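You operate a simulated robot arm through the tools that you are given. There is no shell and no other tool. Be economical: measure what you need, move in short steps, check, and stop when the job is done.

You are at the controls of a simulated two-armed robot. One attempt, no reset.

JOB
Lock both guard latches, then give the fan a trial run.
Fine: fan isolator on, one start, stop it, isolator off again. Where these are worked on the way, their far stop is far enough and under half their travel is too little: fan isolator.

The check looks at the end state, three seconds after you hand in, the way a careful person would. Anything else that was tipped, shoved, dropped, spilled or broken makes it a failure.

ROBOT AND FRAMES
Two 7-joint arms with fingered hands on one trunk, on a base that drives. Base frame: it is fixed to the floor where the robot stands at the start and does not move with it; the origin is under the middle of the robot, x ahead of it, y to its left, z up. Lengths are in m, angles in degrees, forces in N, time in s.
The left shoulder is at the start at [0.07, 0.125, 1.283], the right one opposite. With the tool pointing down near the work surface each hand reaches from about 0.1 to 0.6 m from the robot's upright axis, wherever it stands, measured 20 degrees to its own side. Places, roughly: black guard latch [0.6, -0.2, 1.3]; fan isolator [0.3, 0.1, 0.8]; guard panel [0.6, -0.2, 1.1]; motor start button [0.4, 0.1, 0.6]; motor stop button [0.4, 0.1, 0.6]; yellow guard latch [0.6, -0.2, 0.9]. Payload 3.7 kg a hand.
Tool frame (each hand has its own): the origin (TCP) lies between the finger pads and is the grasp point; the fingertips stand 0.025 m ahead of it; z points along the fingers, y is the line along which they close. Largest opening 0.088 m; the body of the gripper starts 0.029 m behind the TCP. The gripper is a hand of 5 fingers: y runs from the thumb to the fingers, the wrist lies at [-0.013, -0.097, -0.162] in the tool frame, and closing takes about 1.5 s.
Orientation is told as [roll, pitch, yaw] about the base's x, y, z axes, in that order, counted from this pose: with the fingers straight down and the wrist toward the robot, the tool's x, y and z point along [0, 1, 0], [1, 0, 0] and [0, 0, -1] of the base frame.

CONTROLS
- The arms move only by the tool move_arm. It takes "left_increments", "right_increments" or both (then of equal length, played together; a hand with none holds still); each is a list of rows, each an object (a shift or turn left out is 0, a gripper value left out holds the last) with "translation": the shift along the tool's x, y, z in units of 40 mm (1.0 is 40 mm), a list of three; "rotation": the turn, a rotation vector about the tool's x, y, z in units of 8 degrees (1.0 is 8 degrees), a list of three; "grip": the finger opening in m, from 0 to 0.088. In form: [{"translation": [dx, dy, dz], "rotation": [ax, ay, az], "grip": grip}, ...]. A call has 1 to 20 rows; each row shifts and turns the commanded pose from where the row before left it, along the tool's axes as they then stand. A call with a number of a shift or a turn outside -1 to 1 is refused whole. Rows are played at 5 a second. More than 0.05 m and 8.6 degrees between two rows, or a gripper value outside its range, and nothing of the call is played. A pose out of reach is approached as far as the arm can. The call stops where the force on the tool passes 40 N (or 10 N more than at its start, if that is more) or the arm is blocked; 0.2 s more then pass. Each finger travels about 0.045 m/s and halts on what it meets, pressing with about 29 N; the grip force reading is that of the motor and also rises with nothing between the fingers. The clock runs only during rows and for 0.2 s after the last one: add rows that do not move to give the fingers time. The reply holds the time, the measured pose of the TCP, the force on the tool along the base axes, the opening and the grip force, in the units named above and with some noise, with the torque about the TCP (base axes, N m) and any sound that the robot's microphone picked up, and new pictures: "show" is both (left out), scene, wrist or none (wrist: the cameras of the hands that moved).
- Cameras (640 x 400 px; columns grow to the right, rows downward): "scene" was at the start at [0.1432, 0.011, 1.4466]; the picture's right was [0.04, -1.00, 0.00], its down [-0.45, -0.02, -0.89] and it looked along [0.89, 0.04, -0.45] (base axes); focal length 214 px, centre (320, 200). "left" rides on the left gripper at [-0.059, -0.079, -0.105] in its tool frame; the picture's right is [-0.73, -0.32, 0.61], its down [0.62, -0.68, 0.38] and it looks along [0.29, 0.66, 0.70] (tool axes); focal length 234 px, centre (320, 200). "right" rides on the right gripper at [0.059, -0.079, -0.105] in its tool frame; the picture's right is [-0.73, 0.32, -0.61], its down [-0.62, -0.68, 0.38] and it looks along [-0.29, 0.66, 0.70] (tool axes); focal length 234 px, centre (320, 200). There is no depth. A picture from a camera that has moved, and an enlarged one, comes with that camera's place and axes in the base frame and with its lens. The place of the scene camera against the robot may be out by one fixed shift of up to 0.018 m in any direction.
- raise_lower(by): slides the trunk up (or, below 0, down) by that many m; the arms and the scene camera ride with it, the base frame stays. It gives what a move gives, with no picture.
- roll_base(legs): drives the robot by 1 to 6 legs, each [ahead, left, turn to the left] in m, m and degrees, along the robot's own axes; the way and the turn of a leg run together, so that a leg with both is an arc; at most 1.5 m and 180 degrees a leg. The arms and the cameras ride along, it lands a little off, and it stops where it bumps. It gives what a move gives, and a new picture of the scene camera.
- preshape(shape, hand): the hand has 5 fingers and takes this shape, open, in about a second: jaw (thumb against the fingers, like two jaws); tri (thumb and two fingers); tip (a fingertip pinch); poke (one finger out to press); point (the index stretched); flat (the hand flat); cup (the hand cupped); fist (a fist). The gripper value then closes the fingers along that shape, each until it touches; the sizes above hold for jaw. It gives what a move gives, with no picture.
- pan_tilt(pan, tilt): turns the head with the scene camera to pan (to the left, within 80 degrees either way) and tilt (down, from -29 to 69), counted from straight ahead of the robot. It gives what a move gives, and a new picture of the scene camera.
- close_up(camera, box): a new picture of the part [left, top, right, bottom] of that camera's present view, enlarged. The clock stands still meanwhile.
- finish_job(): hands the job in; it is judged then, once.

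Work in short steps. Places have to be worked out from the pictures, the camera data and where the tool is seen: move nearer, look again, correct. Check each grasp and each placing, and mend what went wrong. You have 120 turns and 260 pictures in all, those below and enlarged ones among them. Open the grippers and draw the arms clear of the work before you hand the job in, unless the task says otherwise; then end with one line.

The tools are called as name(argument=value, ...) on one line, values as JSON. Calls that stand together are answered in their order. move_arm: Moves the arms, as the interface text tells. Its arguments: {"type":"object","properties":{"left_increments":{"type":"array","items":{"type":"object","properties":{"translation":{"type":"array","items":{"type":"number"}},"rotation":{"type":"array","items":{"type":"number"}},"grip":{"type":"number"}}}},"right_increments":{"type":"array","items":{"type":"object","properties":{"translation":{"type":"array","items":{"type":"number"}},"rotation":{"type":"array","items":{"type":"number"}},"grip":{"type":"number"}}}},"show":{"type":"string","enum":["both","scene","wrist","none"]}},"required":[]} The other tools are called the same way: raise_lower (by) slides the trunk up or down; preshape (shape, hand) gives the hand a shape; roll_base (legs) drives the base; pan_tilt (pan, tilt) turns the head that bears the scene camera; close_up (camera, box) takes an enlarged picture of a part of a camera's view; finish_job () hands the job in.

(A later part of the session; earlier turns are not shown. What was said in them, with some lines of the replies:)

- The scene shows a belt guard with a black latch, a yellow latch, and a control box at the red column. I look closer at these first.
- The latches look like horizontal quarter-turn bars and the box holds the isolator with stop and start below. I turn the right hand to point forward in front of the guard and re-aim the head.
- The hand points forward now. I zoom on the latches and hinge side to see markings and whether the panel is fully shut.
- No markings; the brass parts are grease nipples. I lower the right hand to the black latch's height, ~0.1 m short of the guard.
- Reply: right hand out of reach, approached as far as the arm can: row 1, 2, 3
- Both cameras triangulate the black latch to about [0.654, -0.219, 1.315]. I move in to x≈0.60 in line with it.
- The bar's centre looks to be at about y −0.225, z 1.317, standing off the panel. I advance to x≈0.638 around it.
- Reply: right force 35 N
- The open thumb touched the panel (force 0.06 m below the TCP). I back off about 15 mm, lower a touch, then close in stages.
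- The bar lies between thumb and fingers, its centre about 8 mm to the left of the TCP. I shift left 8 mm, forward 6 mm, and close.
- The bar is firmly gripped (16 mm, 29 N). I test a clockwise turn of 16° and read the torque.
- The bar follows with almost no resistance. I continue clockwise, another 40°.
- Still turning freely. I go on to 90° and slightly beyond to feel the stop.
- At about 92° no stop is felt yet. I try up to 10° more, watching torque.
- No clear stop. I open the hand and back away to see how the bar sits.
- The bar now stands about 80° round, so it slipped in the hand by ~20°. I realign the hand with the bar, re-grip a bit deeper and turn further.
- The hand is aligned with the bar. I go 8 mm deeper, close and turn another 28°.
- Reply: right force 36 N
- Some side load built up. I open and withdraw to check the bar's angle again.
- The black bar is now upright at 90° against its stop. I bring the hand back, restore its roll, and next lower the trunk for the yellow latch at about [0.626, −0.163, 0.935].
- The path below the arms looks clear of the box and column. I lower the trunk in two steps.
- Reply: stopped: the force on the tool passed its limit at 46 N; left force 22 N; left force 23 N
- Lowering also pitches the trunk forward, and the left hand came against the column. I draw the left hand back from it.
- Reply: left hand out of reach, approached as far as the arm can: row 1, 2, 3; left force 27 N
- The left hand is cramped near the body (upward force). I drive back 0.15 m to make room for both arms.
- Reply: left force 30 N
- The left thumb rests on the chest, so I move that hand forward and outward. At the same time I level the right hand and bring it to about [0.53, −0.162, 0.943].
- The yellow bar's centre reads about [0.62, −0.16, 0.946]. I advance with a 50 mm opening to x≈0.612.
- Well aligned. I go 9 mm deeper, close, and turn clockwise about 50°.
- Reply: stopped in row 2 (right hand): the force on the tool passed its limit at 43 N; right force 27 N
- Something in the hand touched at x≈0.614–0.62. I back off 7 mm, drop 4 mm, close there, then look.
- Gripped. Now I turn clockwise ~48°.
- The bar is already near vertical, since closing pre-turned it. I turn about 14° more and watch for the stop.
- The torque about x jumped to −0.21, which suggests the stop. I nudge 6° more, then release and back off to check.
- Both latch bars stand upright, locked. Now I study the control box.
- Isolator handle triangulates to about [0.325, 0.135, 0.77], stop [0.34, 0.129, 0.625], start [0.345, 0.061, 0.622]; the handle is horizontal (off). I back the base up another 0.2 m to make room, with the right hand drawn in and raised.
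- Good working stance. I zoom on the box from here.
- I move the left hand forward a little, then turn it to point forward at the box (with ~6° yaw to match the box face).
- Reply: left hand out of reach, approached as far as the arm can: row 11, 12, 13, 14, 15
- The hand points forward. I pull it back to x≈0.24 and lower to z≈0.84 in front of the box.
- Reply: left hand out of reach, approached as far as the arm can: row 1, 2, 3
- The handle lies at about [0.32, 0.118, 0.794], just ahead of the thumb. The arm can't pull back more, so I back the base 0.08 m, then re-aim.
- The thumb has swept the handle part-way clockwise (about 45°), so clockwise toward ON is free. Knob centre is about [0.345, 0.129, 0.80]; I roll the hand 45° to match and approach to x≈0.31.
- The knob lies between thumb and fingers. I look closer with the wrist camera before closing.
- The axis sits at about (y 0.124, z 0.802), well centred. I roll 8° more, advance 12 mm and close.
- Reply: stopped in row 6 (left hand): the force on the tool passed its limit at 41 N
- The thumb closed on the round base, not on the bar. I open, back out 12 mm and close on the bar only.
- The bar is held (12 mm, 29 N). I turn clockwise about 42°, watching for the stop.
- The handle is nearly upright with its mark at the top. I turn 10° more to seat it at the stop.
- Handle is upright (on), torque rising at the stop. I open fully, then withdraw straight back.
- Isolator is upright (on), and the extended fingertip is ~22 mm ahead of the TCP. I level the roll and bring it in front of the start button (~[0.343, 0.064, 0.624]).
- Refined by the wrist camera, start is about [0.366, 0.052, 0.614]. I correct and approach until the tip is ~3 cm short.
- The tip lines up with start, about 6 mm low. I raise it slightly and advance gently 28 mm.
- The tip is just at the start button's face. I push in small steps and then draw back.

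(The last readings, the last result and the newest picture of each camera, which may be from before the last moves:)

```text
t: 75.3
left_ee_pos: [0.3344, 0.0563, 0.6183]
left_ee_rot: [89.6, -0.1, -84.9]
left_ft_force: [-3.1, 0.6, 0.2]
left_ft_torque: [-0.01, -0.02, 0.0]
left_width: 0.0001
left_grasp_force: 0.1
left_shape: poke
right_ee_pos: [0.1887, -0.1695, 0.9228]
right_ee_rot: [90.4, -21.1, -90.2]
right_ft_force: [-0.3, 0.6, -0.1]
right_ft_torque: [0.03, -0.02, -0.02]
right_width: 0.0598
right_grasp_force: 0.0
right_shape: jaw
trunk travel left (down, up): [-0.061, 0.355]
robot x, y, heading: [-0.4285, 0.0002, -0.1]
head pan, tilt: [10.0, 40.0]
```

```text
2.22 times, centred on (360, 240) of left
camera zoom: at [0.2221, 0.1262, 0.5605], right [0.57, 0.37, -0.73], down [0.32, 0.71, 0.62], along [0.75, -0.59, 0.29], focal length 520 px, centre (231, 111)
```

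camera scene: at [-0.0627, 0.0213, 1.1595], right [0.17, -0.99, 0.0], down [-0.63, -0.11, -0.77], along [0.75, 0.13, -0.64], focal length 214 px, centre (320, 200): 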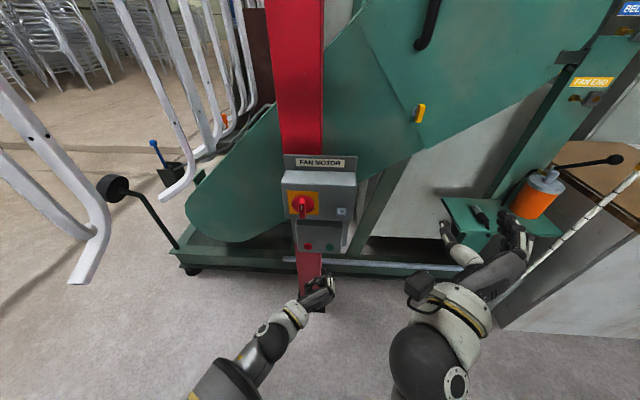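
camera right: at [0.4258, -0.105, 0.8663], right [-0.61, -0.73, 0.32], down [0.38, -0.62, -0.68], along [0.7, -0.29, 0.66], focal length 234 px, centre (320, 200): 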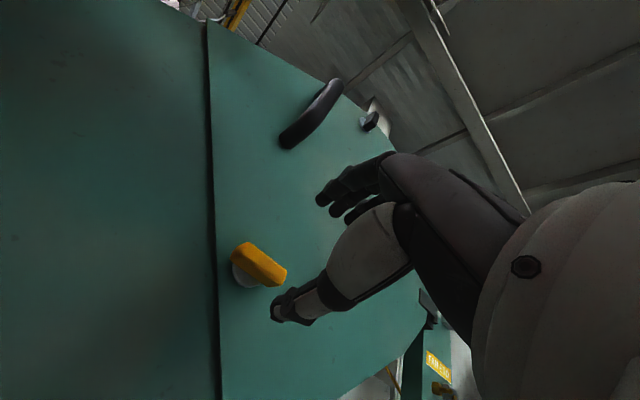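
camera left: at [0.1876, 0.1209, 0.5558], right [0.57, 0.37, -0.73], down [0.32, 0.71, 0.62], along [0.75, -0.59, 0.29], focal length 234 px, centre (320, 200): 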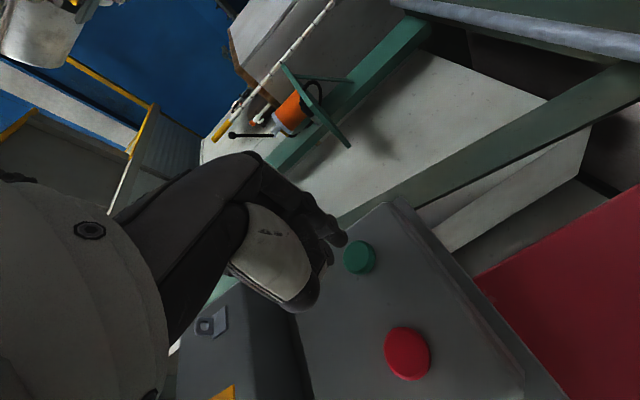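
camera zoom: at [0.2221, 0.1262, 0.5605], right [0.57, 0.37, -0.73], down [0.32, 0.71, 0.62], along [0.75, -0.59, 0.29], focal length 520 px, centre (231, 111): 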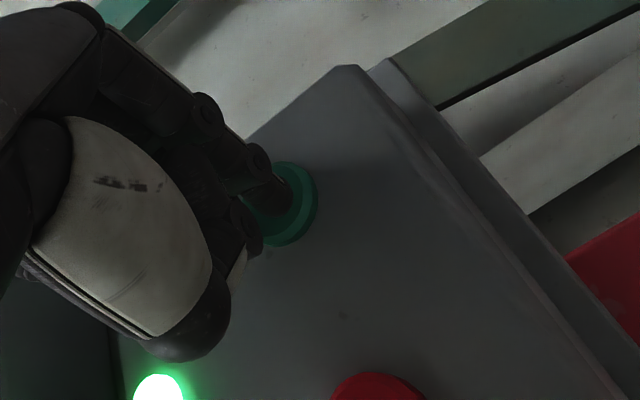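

A green pilot lamp has come on: the start registered. I draw back straight and look.

move_arm(left_increments=[{"translation": [0, 0, -0.5]}, {"translation": [0, 0, -0.5]}, {}], show="scene")

close_up(camera="scene", box=[240, 150, 370, 280])

```text
t: 76.1
left_ee_pos: [0.2939, 0.0523, 0.6197]
left_ee_rot: [89.5, -0.1, -84.8]
left_ft_force: [-0.5, 0.3, -0.5]
left_ft_torque: [-0.03, 0.03, 0.0]
left_width: 0.0
left_grasp_force: 0.0
left_shape: poke
right_ee_pos: [0.1895, -0.1702, 0.9222]
right_ee_rot: [90.4, -21.1, -90.1]
right_ft_force: [-0.9, -0.1, -0.3]
right_ft_torque: [-0.02, 0.0, 0.01]
right_width: 0.0597
right_grasp_force: 0.1
right_shape: jaw
trunk travel left (down, up): [-0.061, 0.355]
robot x, y, heading: [-0.4278, -0.0006, -0.3]
head pan, tilt: [10.0, 40.0]
camera scene: at [-0.0628, 0.0213, 1.1595], right [0.17, -0.99, 0.0], down [-0.63, -0.11, -0.77], along [0.75, 0.13, -0.64], focal length 214 px, centre (320, 200)
```

scene: 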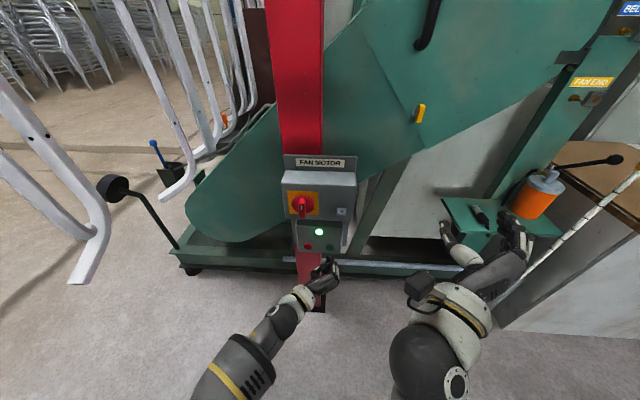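

```text
3.08 times, centred on (305, 215) of scene
camera zoom: at [-0.0628, 0.0213, 1.1595], right [0.17, -0.99, 0.0], down [-0.63, -0.11, -0.77], along [0.75, 0.13, -0.64], focal length 660 px, centre (366, 154)
```

zoom: 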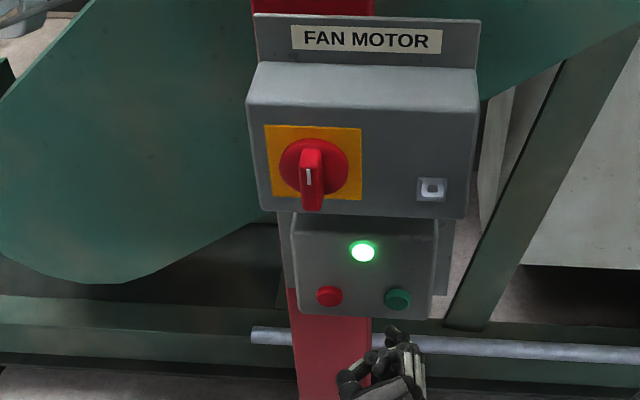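

The fan is running (lamp lit). I shift the fingertip 71 mm left to the stop button.

move_arm(left_increments=[{"translation": [0, -0.6, -0.1]}, {"translation": [0, -0.6, 0]}, {"translation": [0, -0.58, 0]}, {"translation": [0, 0, 0.3]}, {}, {}], show="none")

close_up(camera="scene", box=[270, 205, 350, 275])

close_up(camera="left", box=[260, 150, 460, 330])

```text
t: 77.5
left_ee_pos: [0.2957, 0.1253, 0.6185]
left_ee_rot: [89.6, -0.1, -84.9]
left_ft_force: [0.9, -0.2, 0.6]
left_ft_torque: [0.01, 0.0, -0.01]
left_width: 0.0
left_grasp_force: 0.0
left_shape: poke
right_ee_pos: [0.1894, -0.1706, 0.9231]
right_ee_rot: [90.4, -21.1, -90.1]
right_ft_force: [-0.1, -0.3, -0.3]
right_ft_torque: [-0.01, 0.0, 0.02]
right_width: 0.0596
right_grasp_force: 0.1
right_shape: jaw
trunk travel left (down, up): [-0.061, 0.355]
robot x, y, heading: [-0.4339, 0.0003, -0.1]
head pan, tilt: [10.0, 40.0]
```

```text
5.71 times, centred on (310, 240) of scene
camera zoom: at [-0.0628, 0.0213, 1.1595], right [0.17, -0.99, 0.0], down [-0.63, -0.11, -0.77], along [0.75, 0.13, -0.64], focal length 1226 px, centre (377, -29)
```

zoom: 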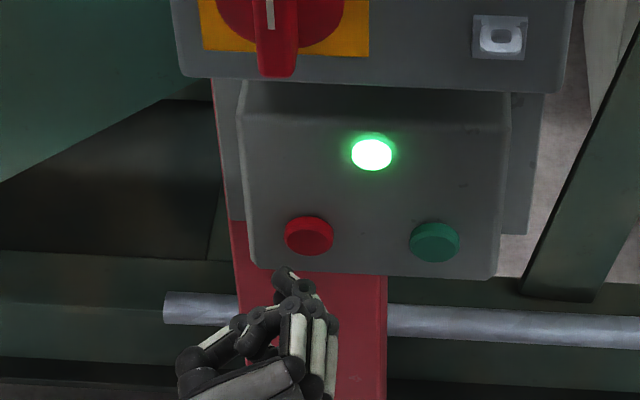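

```text
2.22 times, centred on (360, 240) of left
camera zoom: at [0.1832, 0.1947, 0.5612], right [0.57, 0.37, -0.73], down [0.32, 0.71, 0.62], along [0.75, -0.59, 0.29], focal length 520 px, centre (231, 111)
```

zoom: 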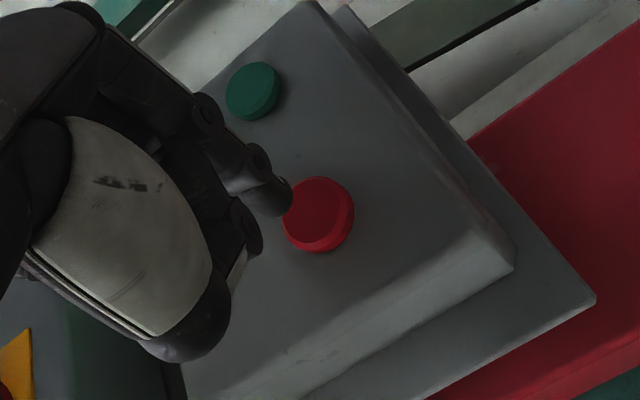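

The tip is slightly left of the stop's centre. I shift 6 mm right and advance in small steps to press.

move_arm(left_increments=[{"translation": [0.06, 0.17, 0.2]}, {"translation": [0, 0, 0.25]}, {}], show="none")

close_up(camera="scene", box=[270, 205, 350, 275])

close_up(camera="left", box=[260, 150, 460, 330])

```text
t: 78.3
left_ee_pos: [0.3129, 0.1205, 0.6221]
left_ee_rot: [89.6, -0.1, -84.9]
left_ft_force: [0.4, -1.1, 0.0]
left_ft_torque: [0.03, -0.05, 0.04]
left_width: 0.0
left_grasp_force: 0.1
left_shape: poke
right_ee_pos: [0.1885, -0.1697, 0.9228]
right_ee_rot: [90.5, -21.1, -90.2]
right_ft_force: [-0.4, 0.6, -0.1]
right_ft_torque: [0.0, -0.01, -0.02]
right_width: 0.0597
right_grasp_force: 0.1
right_shape: jaw
trunk travel left (down, up): [-0.061, 0.355]
robot x, y, heading: [-0.4301, 0.0024, -0.1]
head pan, tilt: [10.0, 40.0]
```

```text
5.71 times, centred on (310, 240) of scene
camera zoom: at [-0.0627, 0.0213, 1.1595], right [0.17, -0.99, 0.0], down [-0.63, -0.11, -0.77], along [0.75, 0.13, -0.64], focal length 1226 px, centre (377, -29)
```

zoom: 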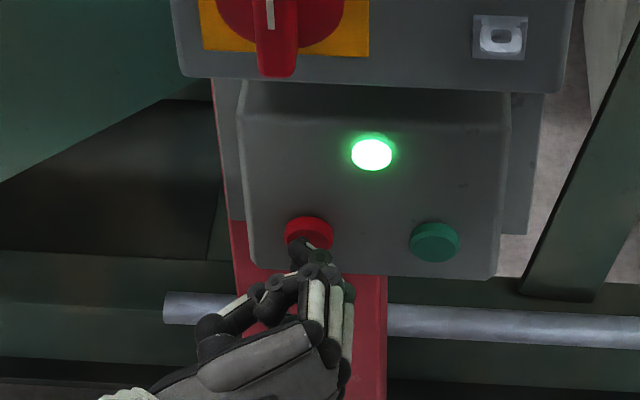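

```text
2.22 times, centred on (360, 240) of left
camera zoom: at [0.2014, 0.19, 0.5635], right [0.57, 0.37, -0.73], down [0.33, 0.71, 0.62], along [0.75, -0.59, 0.29], focal length 520 px, centre (231, 111)
```

zoom: 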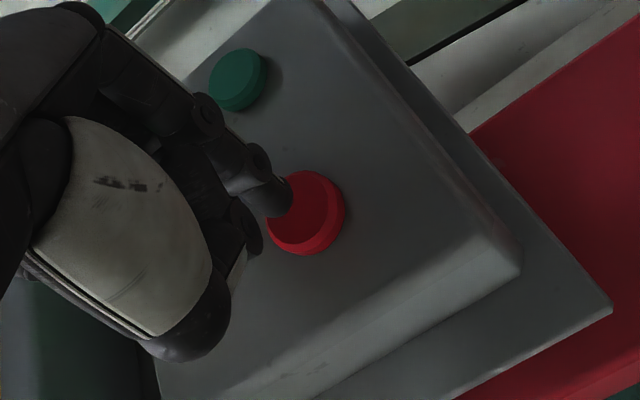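

The tip sits over the stop button. I press about 14 mm in small steps.

move_arm(left_increments=[{"translation": [0, 0, 0.12]}, {"translation": [0, 0, 0.12]}, {"translation": [0, 0, 0.1]}, {}], show="none")

close_up(camera="scene", box=[270, 205, 350, 275])

```text
t: 79.3
left_ee_pos: [0.3271, 0.1208, 0.6214]
left_ee_rot: [89.6, -0.1, -84.9]
left_ft_force: [-2.4, 0.1, -0.6]
left_ft_torque: [0.05, 0.0, 0.03]
left_width: 0.0
left_grasp_force: 0.1
left_shape: poke
right_ee_pos: [0.1886, -0.17, 0.9231]
right_ee_rot: [90.4, -21.0, -90.1]
right_ft_force: [-0.4, -0.7, -0.4]
right_ft_torque: [-0.03, 0.03, -0.01]
right_width: 0.0597
right_grasp_force: 0.0
right_shape: jaw
trunk travel left (down, up): [-0.061, 0.355]
robot x, y, heading: [-0.4311, -0.0042, -0.3]
head pan, tilt: [10.0, 40.0]
```

```text
5.71 times, centred on (310, 240) of scene
camera zoom: at [-0.0628, 0.0213, 1.1595], right [0.17, -0.99, 0.0], down [-0.63, -0.11, -0.77], along [0.75, 0.13, -0.64], focal length 1226 px, centre (377, -29)
```

zoom: 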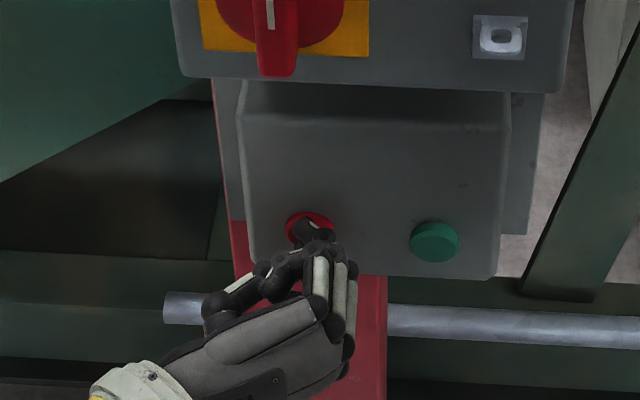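

The lamp went out: the fan is stopped. I withdraw, rise to the isolator's height, and return to the jaw shape.

move_arm(left_increments=[{"translation": [0, 0, -0.8]}, {"translation": [0, 0, -0.8]}, {"translation": [0, 0, -0.9]}, {"translation": [0.9, 0, 0]}, {"translation": [0.9, 0, 0]}, {"translation": [0.9, 0, 0]}, {"translation": [0.9, 0, 0]}, {"translation": [0.8, -0.08, 0]}, {}], show="none")

preshape(hand="left", shape="jaw")

close_up(camera="left", box=[0, 0, 640, 400])

close_up(camera="scene", box=[240, 150, 370, 280])

```text
t: 81.3
left_ee_pos: [0.2277, 0.116, 0.7977]
left_ee_rot: [89.6, 0.0, -84.9]
left_ft_force: [0.0, -0.2, -0.6]
left_ft_torque: [-0.02, -0.01, 0.03]
left_width: 0.0001
left_grasp_force: 0.0
left_shape: poke
right_ee_pos: [0.1902, -0.1717, 0.922]
right_ee_rot: [90.4, -21.1, -90.3]
right_ft_force: [-0.5, -0.6, 0.3]
right_ft_torque: [0.03, 0.03, 0.02]
right_width: 0.0597
right_grasp_force: 0.1
right_shape: jaw
trunk travel left (down, up): [-0.061, 0.355]
robot x, y, heading: [-0.4288, 0.0001, -0.0]
head pan, tilt: [10.0, 40.0]
```

```text
t: 82.2
left_ee_pos: [0.226, 0.1165, 0.7974]
left_ee_rot: [89.6, 0.0, -84.9]
left_ft_force: [-0.2, 0.0, 0.5]
left_ft_torque: [-0.02, -0.02, -0.02]
left_width: 0.0881
left_grasp_force: 0.0
left_shape: jaw
right_ee_pos: [0.1903, -0.1706, 0.9221]
right_ee_rot: [90.3, -21.1, -90.2]
right_ft_force: [0.0, 0.1, 0.3]
right_ft_torque: [-0.01, 0.02, -0.02]
right_width: 0.0599
right_grasp_force: 0.1
right_shape: jaw
trunk travel left (down, up): [-0.061, 0.355]
robot x, y, heading: [-0.4306, -0.0015, 0.1]
head pan, tilt: [10.0, 40.0]
```

```text
1.00 times, centred on (320, 200) of left (not enlarged: the box is as wide or as high as the picture)
camera zoom: at [0.1149, 0.1858, 0.7396], right [0.57, 0.37, -0.73], down [0.32, 0.71, 0.62], along [0.75, -0.59, 0.29], focal length 234 px, centre (320, 200)
```

zoom: 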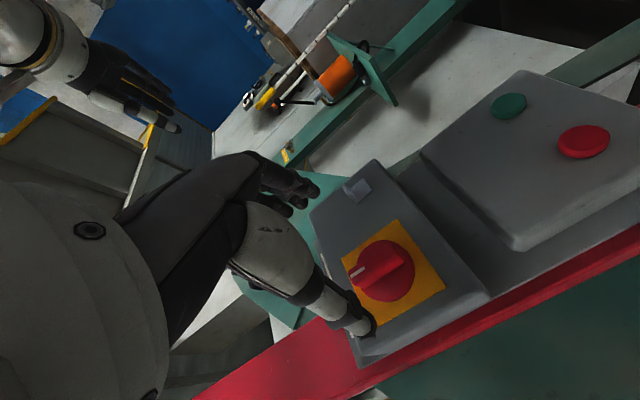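

```text
3.08 times, centred on (305, 215) of scene
camera zoom: at [-0.0628, 0.0213, 1.1595], right [0.17, -0.99, 0.0], down [-0.63, -0.11, -0.77], along [0.75, 0.13, -0.64], focal length 660 px, centre (366, 154)
```

zoom: 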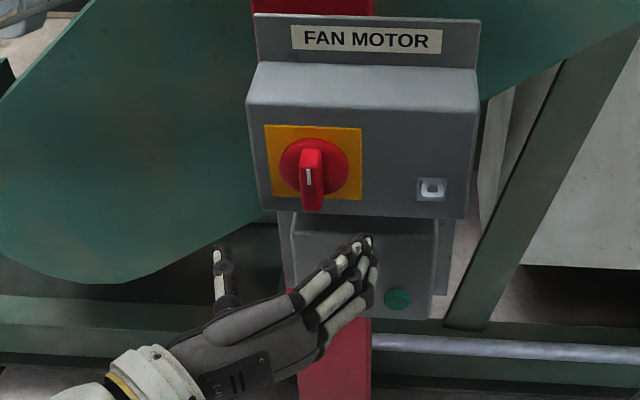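

Handle is upright at the same place. I advance with the jaw at 60 mm to the pose that held the bar before, and close.

move_arm(left_increments=[{"grip": 0.06}, {}, {"translation": [0, 0, 0.7]}, {"translation": [0, 0, 0.7]}, {"translation": [0, 0, 0.57]}, {"grip": 0.03}, {"grip": 0.0}, {}, {}, {}, {}], show="none")

close_up(camera="left", box=[230, 150, 430, 350])

close_up(camera="scene", box=[265, 170, 345, 240])

```text
t: 84.6
left_ee_pos: [0.3067, 0.1233, 0.796]
left_ee_rot: [89.6, -0.1, -84.9]
left_ft_force: [-4.5, 2.3, 0.0]
left_ft_torque: [-0.03, 0.03, 0.06]
left_width: 0.036
left_grasp_force: 28.5
left_shape: jaw
right_ee_pos: [0.1897, -0.1705, 0.9224]
right_ee_rot: [90.5, -21.1, -90.2]
right_ft_force: [0.1, -0.4, -0.7]
right_ft_torque: [0.01, -0.02, 0.05]
right_width: 0.0599
right_grasp_force: 0.2
right_shape: jaw
trunk travel left (down, up): [-0.061, 0.355]
robot x, y, heading: [-0.428, 0.0048, -0.0]
head pan, tilt: [10.0, 40.0]
```

```text
2.00 times, centred on (330, 250) of left
camera zoom: at [0.1955, 0.1927, 0.7387], right [0.57, 0.37, -0.73], down [0.32, 0.71, 0.62], along [0.75, -0.59, 0.29], focal length 468 px, centre (300, 100)
```

zoom: 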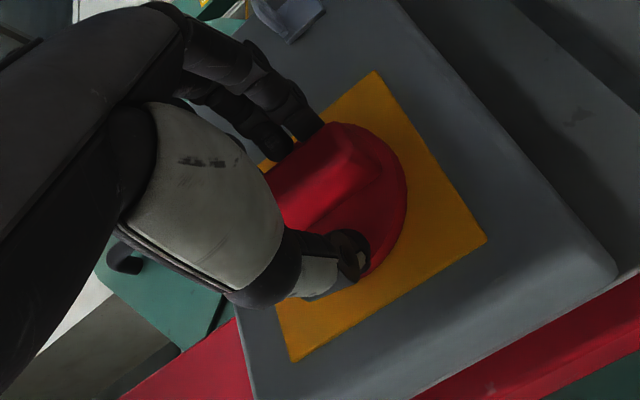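

```text
5.71 times, centred on (305, 205) of scene
camera zoom: at [-0.0632, 0.0214, 1.1596], right [0.17, -0.99, 0.0], down [-0.63, -0.11, -0.77], along [0.75, 0.13, -0.64], focal length 1226 px, centre (406, 171)
```

zoom: 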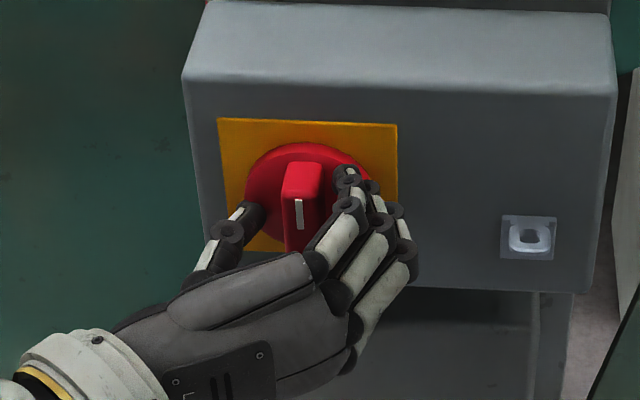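

The thumb caught the base rim again. I open, back out 8 mm, and close again.

move_arm(left_increments=[{"grip": 0.06}, {}, {"translation": [0, 0, -0.2]}, {"grip": 0.03}, {"grip": 0.0}, {}, {}, {}, {}], show="none")

close_up(camera="scene", box=[265, 170, 345, 240])

```text
t: 86.6
left_ee_pos: [0.2992, 0.1221, 0.7989]
left_ee_rot: [89.8, 0.0, -84.9]
left_ft_force: [2.2, 0.3, 1.6]
left_ft_torque: [0.03, 0.01, -0.01]
left_width: 0.0113
left_grasp_force: 29.1
left_shape: jaw
right_ee_pos: [0.1891, -0.1695, 0.9227]
right_ee_rot: [90.4, -21.1, -90.2]
right_ft_force: [0.1, -0.5, -0.3]
right_ft_torque: [0.03, 0.01, 0.02]
right_width: 0.0598
right_grasp_force: 0.1
right_shape: jaw
trunk travel left (down, up): [-0.061, 0.355]
robot x, y, heading: [-0.4289, 0.0015, -0.3]
head pan, tilt: [10.0, 40.0]
```

```text
5.71 times, centred on (305, 205) of scene
camera zoom: at [-0.0628, 0.0213, 1.1595], right [0.17, -0.99, 0.0], down [-0.63, -0.11, -0.77], along [0.75, 0.13, -0.64], focal length 1226 px, centre (406, 171)
```

zoom: 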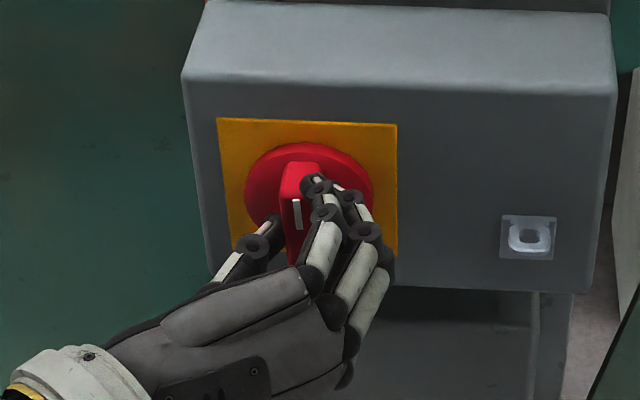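

The bar is held (11 mm). I turn counter-clockwise about 56° first.

move_arm(left_increments=[{"rotation": [0, 0, -0.7]}, {"rotation": [0, 0, -0.7]}, {"rotation": [0, 0, -0.7]}, {"rotation": [0, 0, -0.7]}, {"rotation": [0, 0, -0.7]}, {"rotation": [0, 0, -0.7]}, {"rotation": [0, 0, -0.7]}, {"rotation": [0, 0, -0.7]}, {"rotation": [0, 0, -0.7]}, {"rotation": [0, 0, -0.7]}, {}], show="none")

close_up(camera="scene", box=[265, 170, 345, 240])

close_up(camera="left", box=[230, 150, 430, 350])

```text
t: 89.0
left_ee_pos: [0.3002, 0.1216, 0.7968]
left_ee_rot: [89.6, -56.2, -84.4]
left_ft_force: [1.8, -4.5, 1.2]
left_ft_torque: [0.04, -0.08, -0.11]
left_width: 0.0113
left_grasp_force: 29.2
left_shape: jaw
right_ee_pos: [0.189, -0.1703, 0.9218]
right_ee_rot: [90.4, -21.1, -90.2]
right_ft_force: [-0.5, 0.4, 0.7]
right_ft_torque: [0.01, 0.0, 0.01]
right_width: 0.0597
right_grasp_force: 0.0
right_shape: jaw
trunk travel left (down, up): [-0.061, 0.355]
robot x, y, heading: [-0.4284, -0.0009, -0.2]
head pan, tilt: [10.0, 40.0]
```

```text
5.71 times, centred on (305, 205) of scene
camera zoom: at [-0.0628, 0.0208, 1.1595], right [0.17, -0.99, 0.0], down [-0.63, -0.11, -0.77], along [0.75, 0.13, -0.64], focal length 1226 px, centre (406, 171)
```

zoom: 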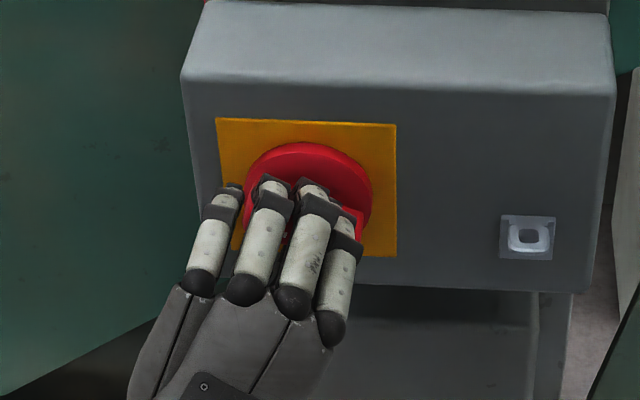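

```text
2.00 times, centred on (330, 250) of left
camera zoom: at [0.1952, 0.1077, 0.6996], right [0.64, -0.37, -0.68], down [0.3, 0.93, -0.22], along [0.71, -0.06, 0.7], focal length 468 px, centre (300, 100)
```

zoom: 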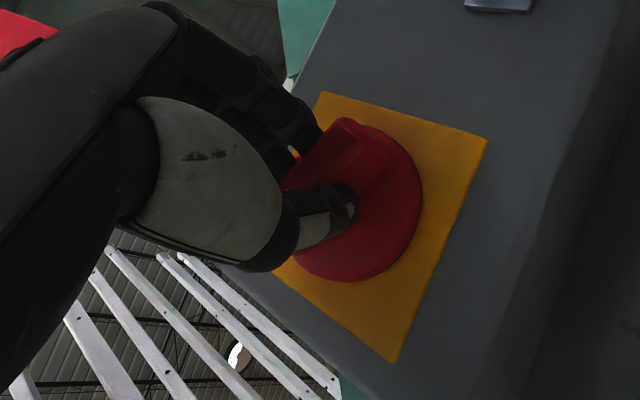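

It follows. I continue counter-clockwise another 45° to the off stop.

move_arm(left_increments=[{"rotation": [0, 0, -0.7]}, {"rotation": [0, 0, -0.7]}, {"rotation": [0, 0, -0.7]}, {"rotation": [0, 0, -0.7]}, {"rotation": [0, 0, -0.7]}, {"rotation": [0, 0, -0.7]}, {"rotation": [0, 0, -0.7]}, {"rotation": [0, 0, -0.7]}, {}], show="none")

close_up(camera="scene", box=[265, 170, 345, 240])

close_up(camera="left", box=[230, 150, 430, 350])

```text
t: 91.0
left_ee_pos: [0.3009, 0.1182, 0.7987]
left_ee_rot: [-87.9, -79.1, 92.9]
left_ft_force: [5.8, -20.1, 1.9]
left_ft_torque: [0.41, -0.05, -0.35]
left_width: 0.0109
left_grasp_force: 28.9
left_shape: jaw
right_ee_pos: [0.189, -0.173, 0.9222]
right_ee_rot: [90.4, -21.1, -90.2]
right_ft_force: [0.1, 1.1, -0.4]
right_ft_torque: [0.0, 0.01, -0.01]
right_width: 0.0596
right_grasp_force: 0.1
right_shape: jaw
trunk travel left (down, up): [-0.061, 0.355]
robot x, y, heading: [-0.4272, -0.0022, -0.0]
head pan, tilt: [10.0, 40.0]
```

```text
5.71 times, centred on (305, 205) of scene
camera zoom: at [-0.0625, 0.0191, 1.1594], right [0.17, -0.99, 0.0], down [-0.63, -0.11, -0.77], along [0.75, 0.13, -0.64], focal length 1226 px, centre (406, 171)
```

zoom: 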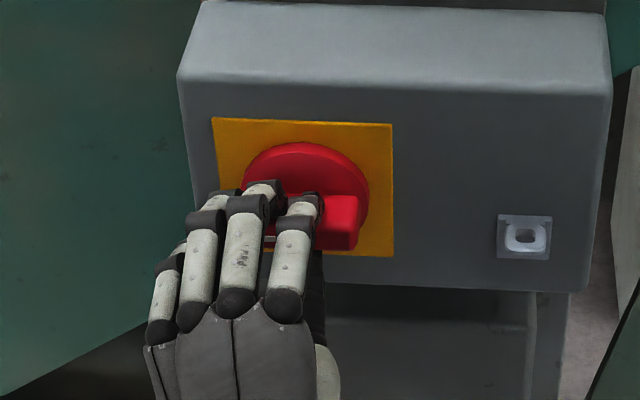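

```text
2.00 times, centred on (330, 250) of left
camera zoom: at [0.2009, 0.0377, 0.7319], right [0.67, -0.72, -0.18], down [0.33, 0.51, -0.79], along [0.66, 0.47, 0.59], focal length 468 px, centre (300, 100)
```

zoom: 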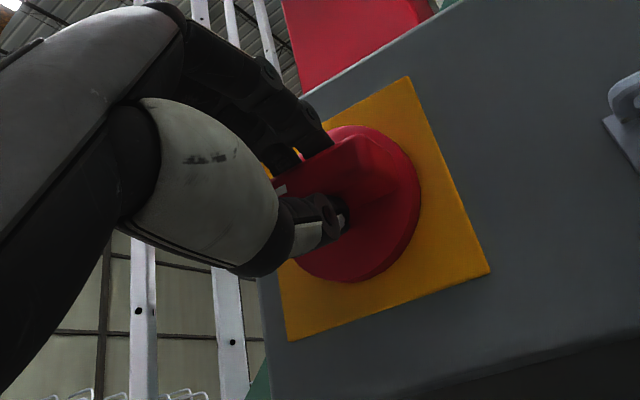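

The torque rose to 0.41 at the off stop; the handle is horizontal. I open and withdraw straight back.

move_arm(left_increments=[{"grip": 0.03}, {}, {"grip": 0.06}, {}, {}, {"translation": [0, 0, -0.5]}, {"translation": [0, 0, -0.6]}, {"translation": [0, 0, -0.8]}, {}], show="scene")

close_up(camera="scene", box=[240, 150, 370, 280])

close_up(camera="left", box=[280, 150, 560, 350])

```text
t: 93.0
left_ee_pos: [0.2241, 0.1161, 0.7976]
left_ee_rot: [-88.2, -79.1, 93.4]
left_ft_force: [0.7, -0.9, 0.2]
left_ft_torque: [0.01, 0.02, 0.03]
left_width: 0.0598
left_grasp_force: 0.1
left_shape: jaw
right_ee_pos: [0.1893, -0.1708, 0.9223]
right_ee_rot: [90.5, -21.1, -90.2]
right_ft_force: [0.3, 0.0, 0.0]
right_ft_torque: [-0.03, -0.02, -0.04]
right_width: 0.0593
right_grasp_force: 0.1
right_shape: jaw
trunk travel left (down, up): [-0.061, 0.355]
robot x, y, heading: [-0.4257, -0.0006, -0.0]
head pan, tilt: [10.0, 40.0]
camera scene: at [-0.0628, 0.0213, 1.1595], right [0.17, -0.99, 0.0], down [-0.63, -0.11, -0.77], along [0.75, 0.13, -0.64], focal length 214 px, centre (320, 200)
```

scene: 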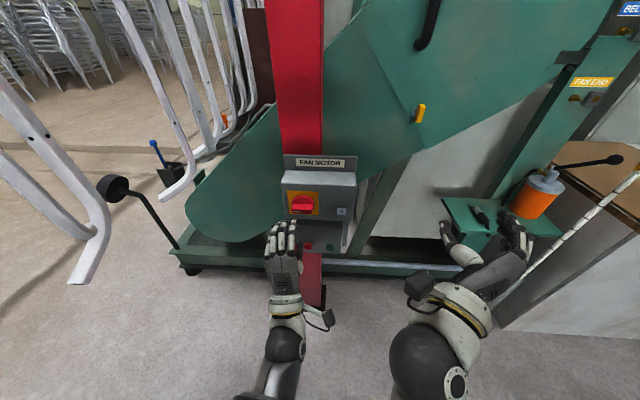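

```text
3.08 times, centred on (305, 215) of scene
camera zoom: at [-0.0628, 0.0213, 1.1595], right [0.17, -0.99, 0.0], down [-0.63, -0.11, -0.77], along [0.75, 0.13, -0.64], focal length 660 px, centre (366, 154)
```

zoom: 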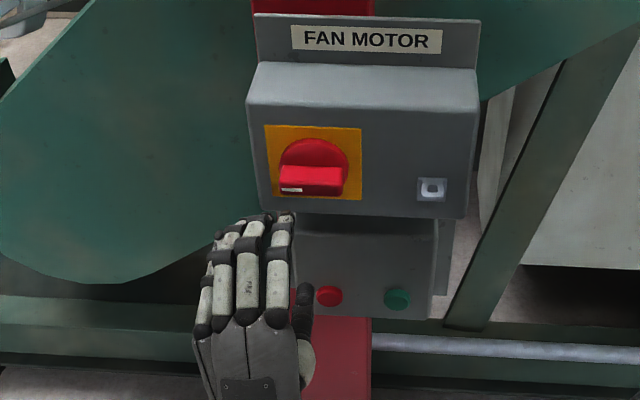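

```text
2.00 times, centred on (420, 250) of left
camera zoom: at [0.126, 0.0342, 0.7325], right [0.67, -0.72, -0.18], down [0.33, 0.52, -0.79], along [0.66, 0.47, 0.59], focal length 468 px, centre (120, 100)
```

zoom: 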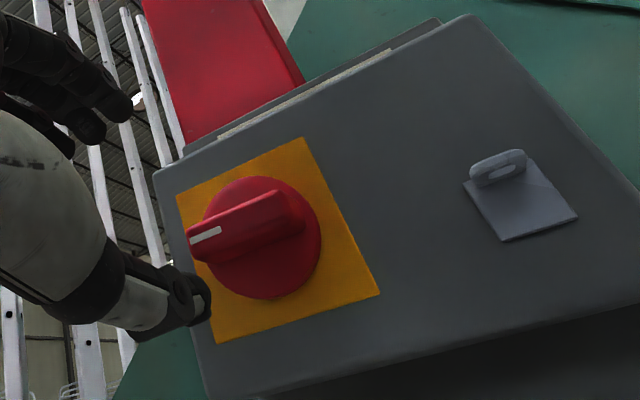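

The isolator is horizontal (off). I drive the robot back to clear the work, then check both latches once more.

roll_base(legs=[[-0.2, 0, 0]])

pan_tilt(pan=-10, tilt=15)

close_up(camera="scene", box=[240, 40, 400, 240])

```text
t: 94.6
left_ee_pos: [0.0265, 0.1146, 0.7984]
left_ee_rot: [-88.1, -79.1, 93.3]
left_ft_force: [0.0, -0.3, -0.2]
left_ft_torque: [-0.03, 0.0, 0.02]
left_width: 0.0598
left_grasp_force: 0.1
left_shape: jaw
right_ee_pos: [-0.01, -0.1706, 0.9227]
right_ee_rot: [90.4, -21.1, -90.3]
right_ft_force: [1.0, -0.1, -0.5]
right_ft_torque: [0.0, 0.0, -0.02]
right_width: 0.0598
right_grasp_force: 0.1
right_shape: jaw
trunk travel left (down, up): [-0.061, 0.355]
robot x, y, heading: [-0.6301, 0.0002, -0.0]
head pan, tilt: [10.0, 40.0]
camera scene: at [-0.2614, 0.0212, 1.1596], right [0.17, -0.99, 0.0], down [-0.63, -0.11, -0.77], along [0.76, 0.13, -0.64], focal length 214 px, centre (320, 200)
```

scene: 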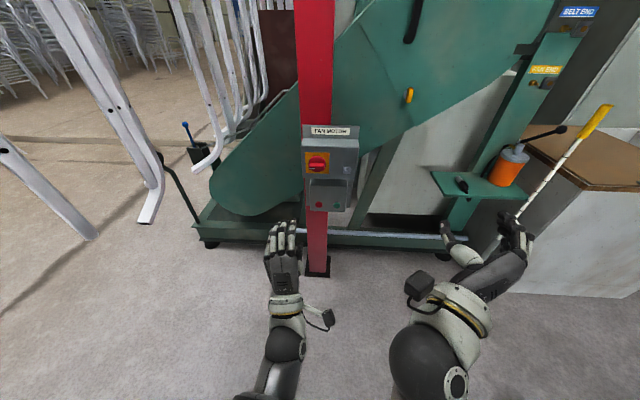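

```text
t: 95.5
left_ee_pos: [0.0269, 0.1145, 0.7976]
left_ee_rot: [-88.1, -79.1, 93.2]
left_ft_force: [0.4, -0.2, 0.3]
left_ft_torque: [0.0, -0.03, 0.0]
left_width: 0.0599
left_grasp_force: 0.1
left_shape: jaw
right_ee_pos: [-0.0089, -0.1695, 0.9224]
right_ee_rot: [90.4, -21.1, -90.3]
right_ft_force: [1.1, -0.3, -0.6]
right_ft_torque: [0.0, -0.02, -0.06]
right_width: 0.0599
right_grasp_force: 0.0
right_shape: jaw
trunk travel left (down, up): [-0.061, 0.355]
robot x, y, heading: [-0.6277, 0.0025, -0.3]
head pan, tilt: [-10.0, 15.0]
camera scene: at [-0.253, -0.0097, 1.1989], right [-0.18, -0.98, 0.0], down [-0.26, 0.05, -0.97], along [0.95, -0.17, -0.26], focal length 214 px, centre (320, 200)
```

scene: 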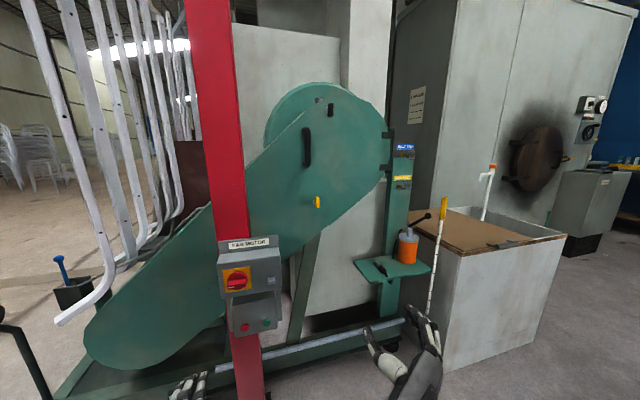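

```text
2.00 times, centred on (320, 140) of scene
camera zoom: at [-0.253, -0.0097, 1.1989], right [-0.18, -0.98, 0.0], down [-0.26, 0.05, -0.97], along [0.95, -0.17, -0.26], focal length 429 px, centre (320, 320)
```

zoom: 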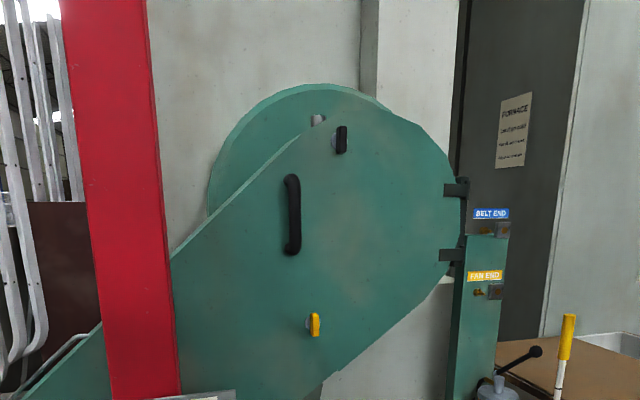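

Both latches are upright, the isolator is off, the lamp is out, nothing was disturbed, and both hands are open and clear. I hand in.

finish_job()

```text
The job is handed in.
```

I locked both guard latches and gave the fan its trial run: isolator on, one start, stop, isolator off again. Both arms are open and clear of the work.
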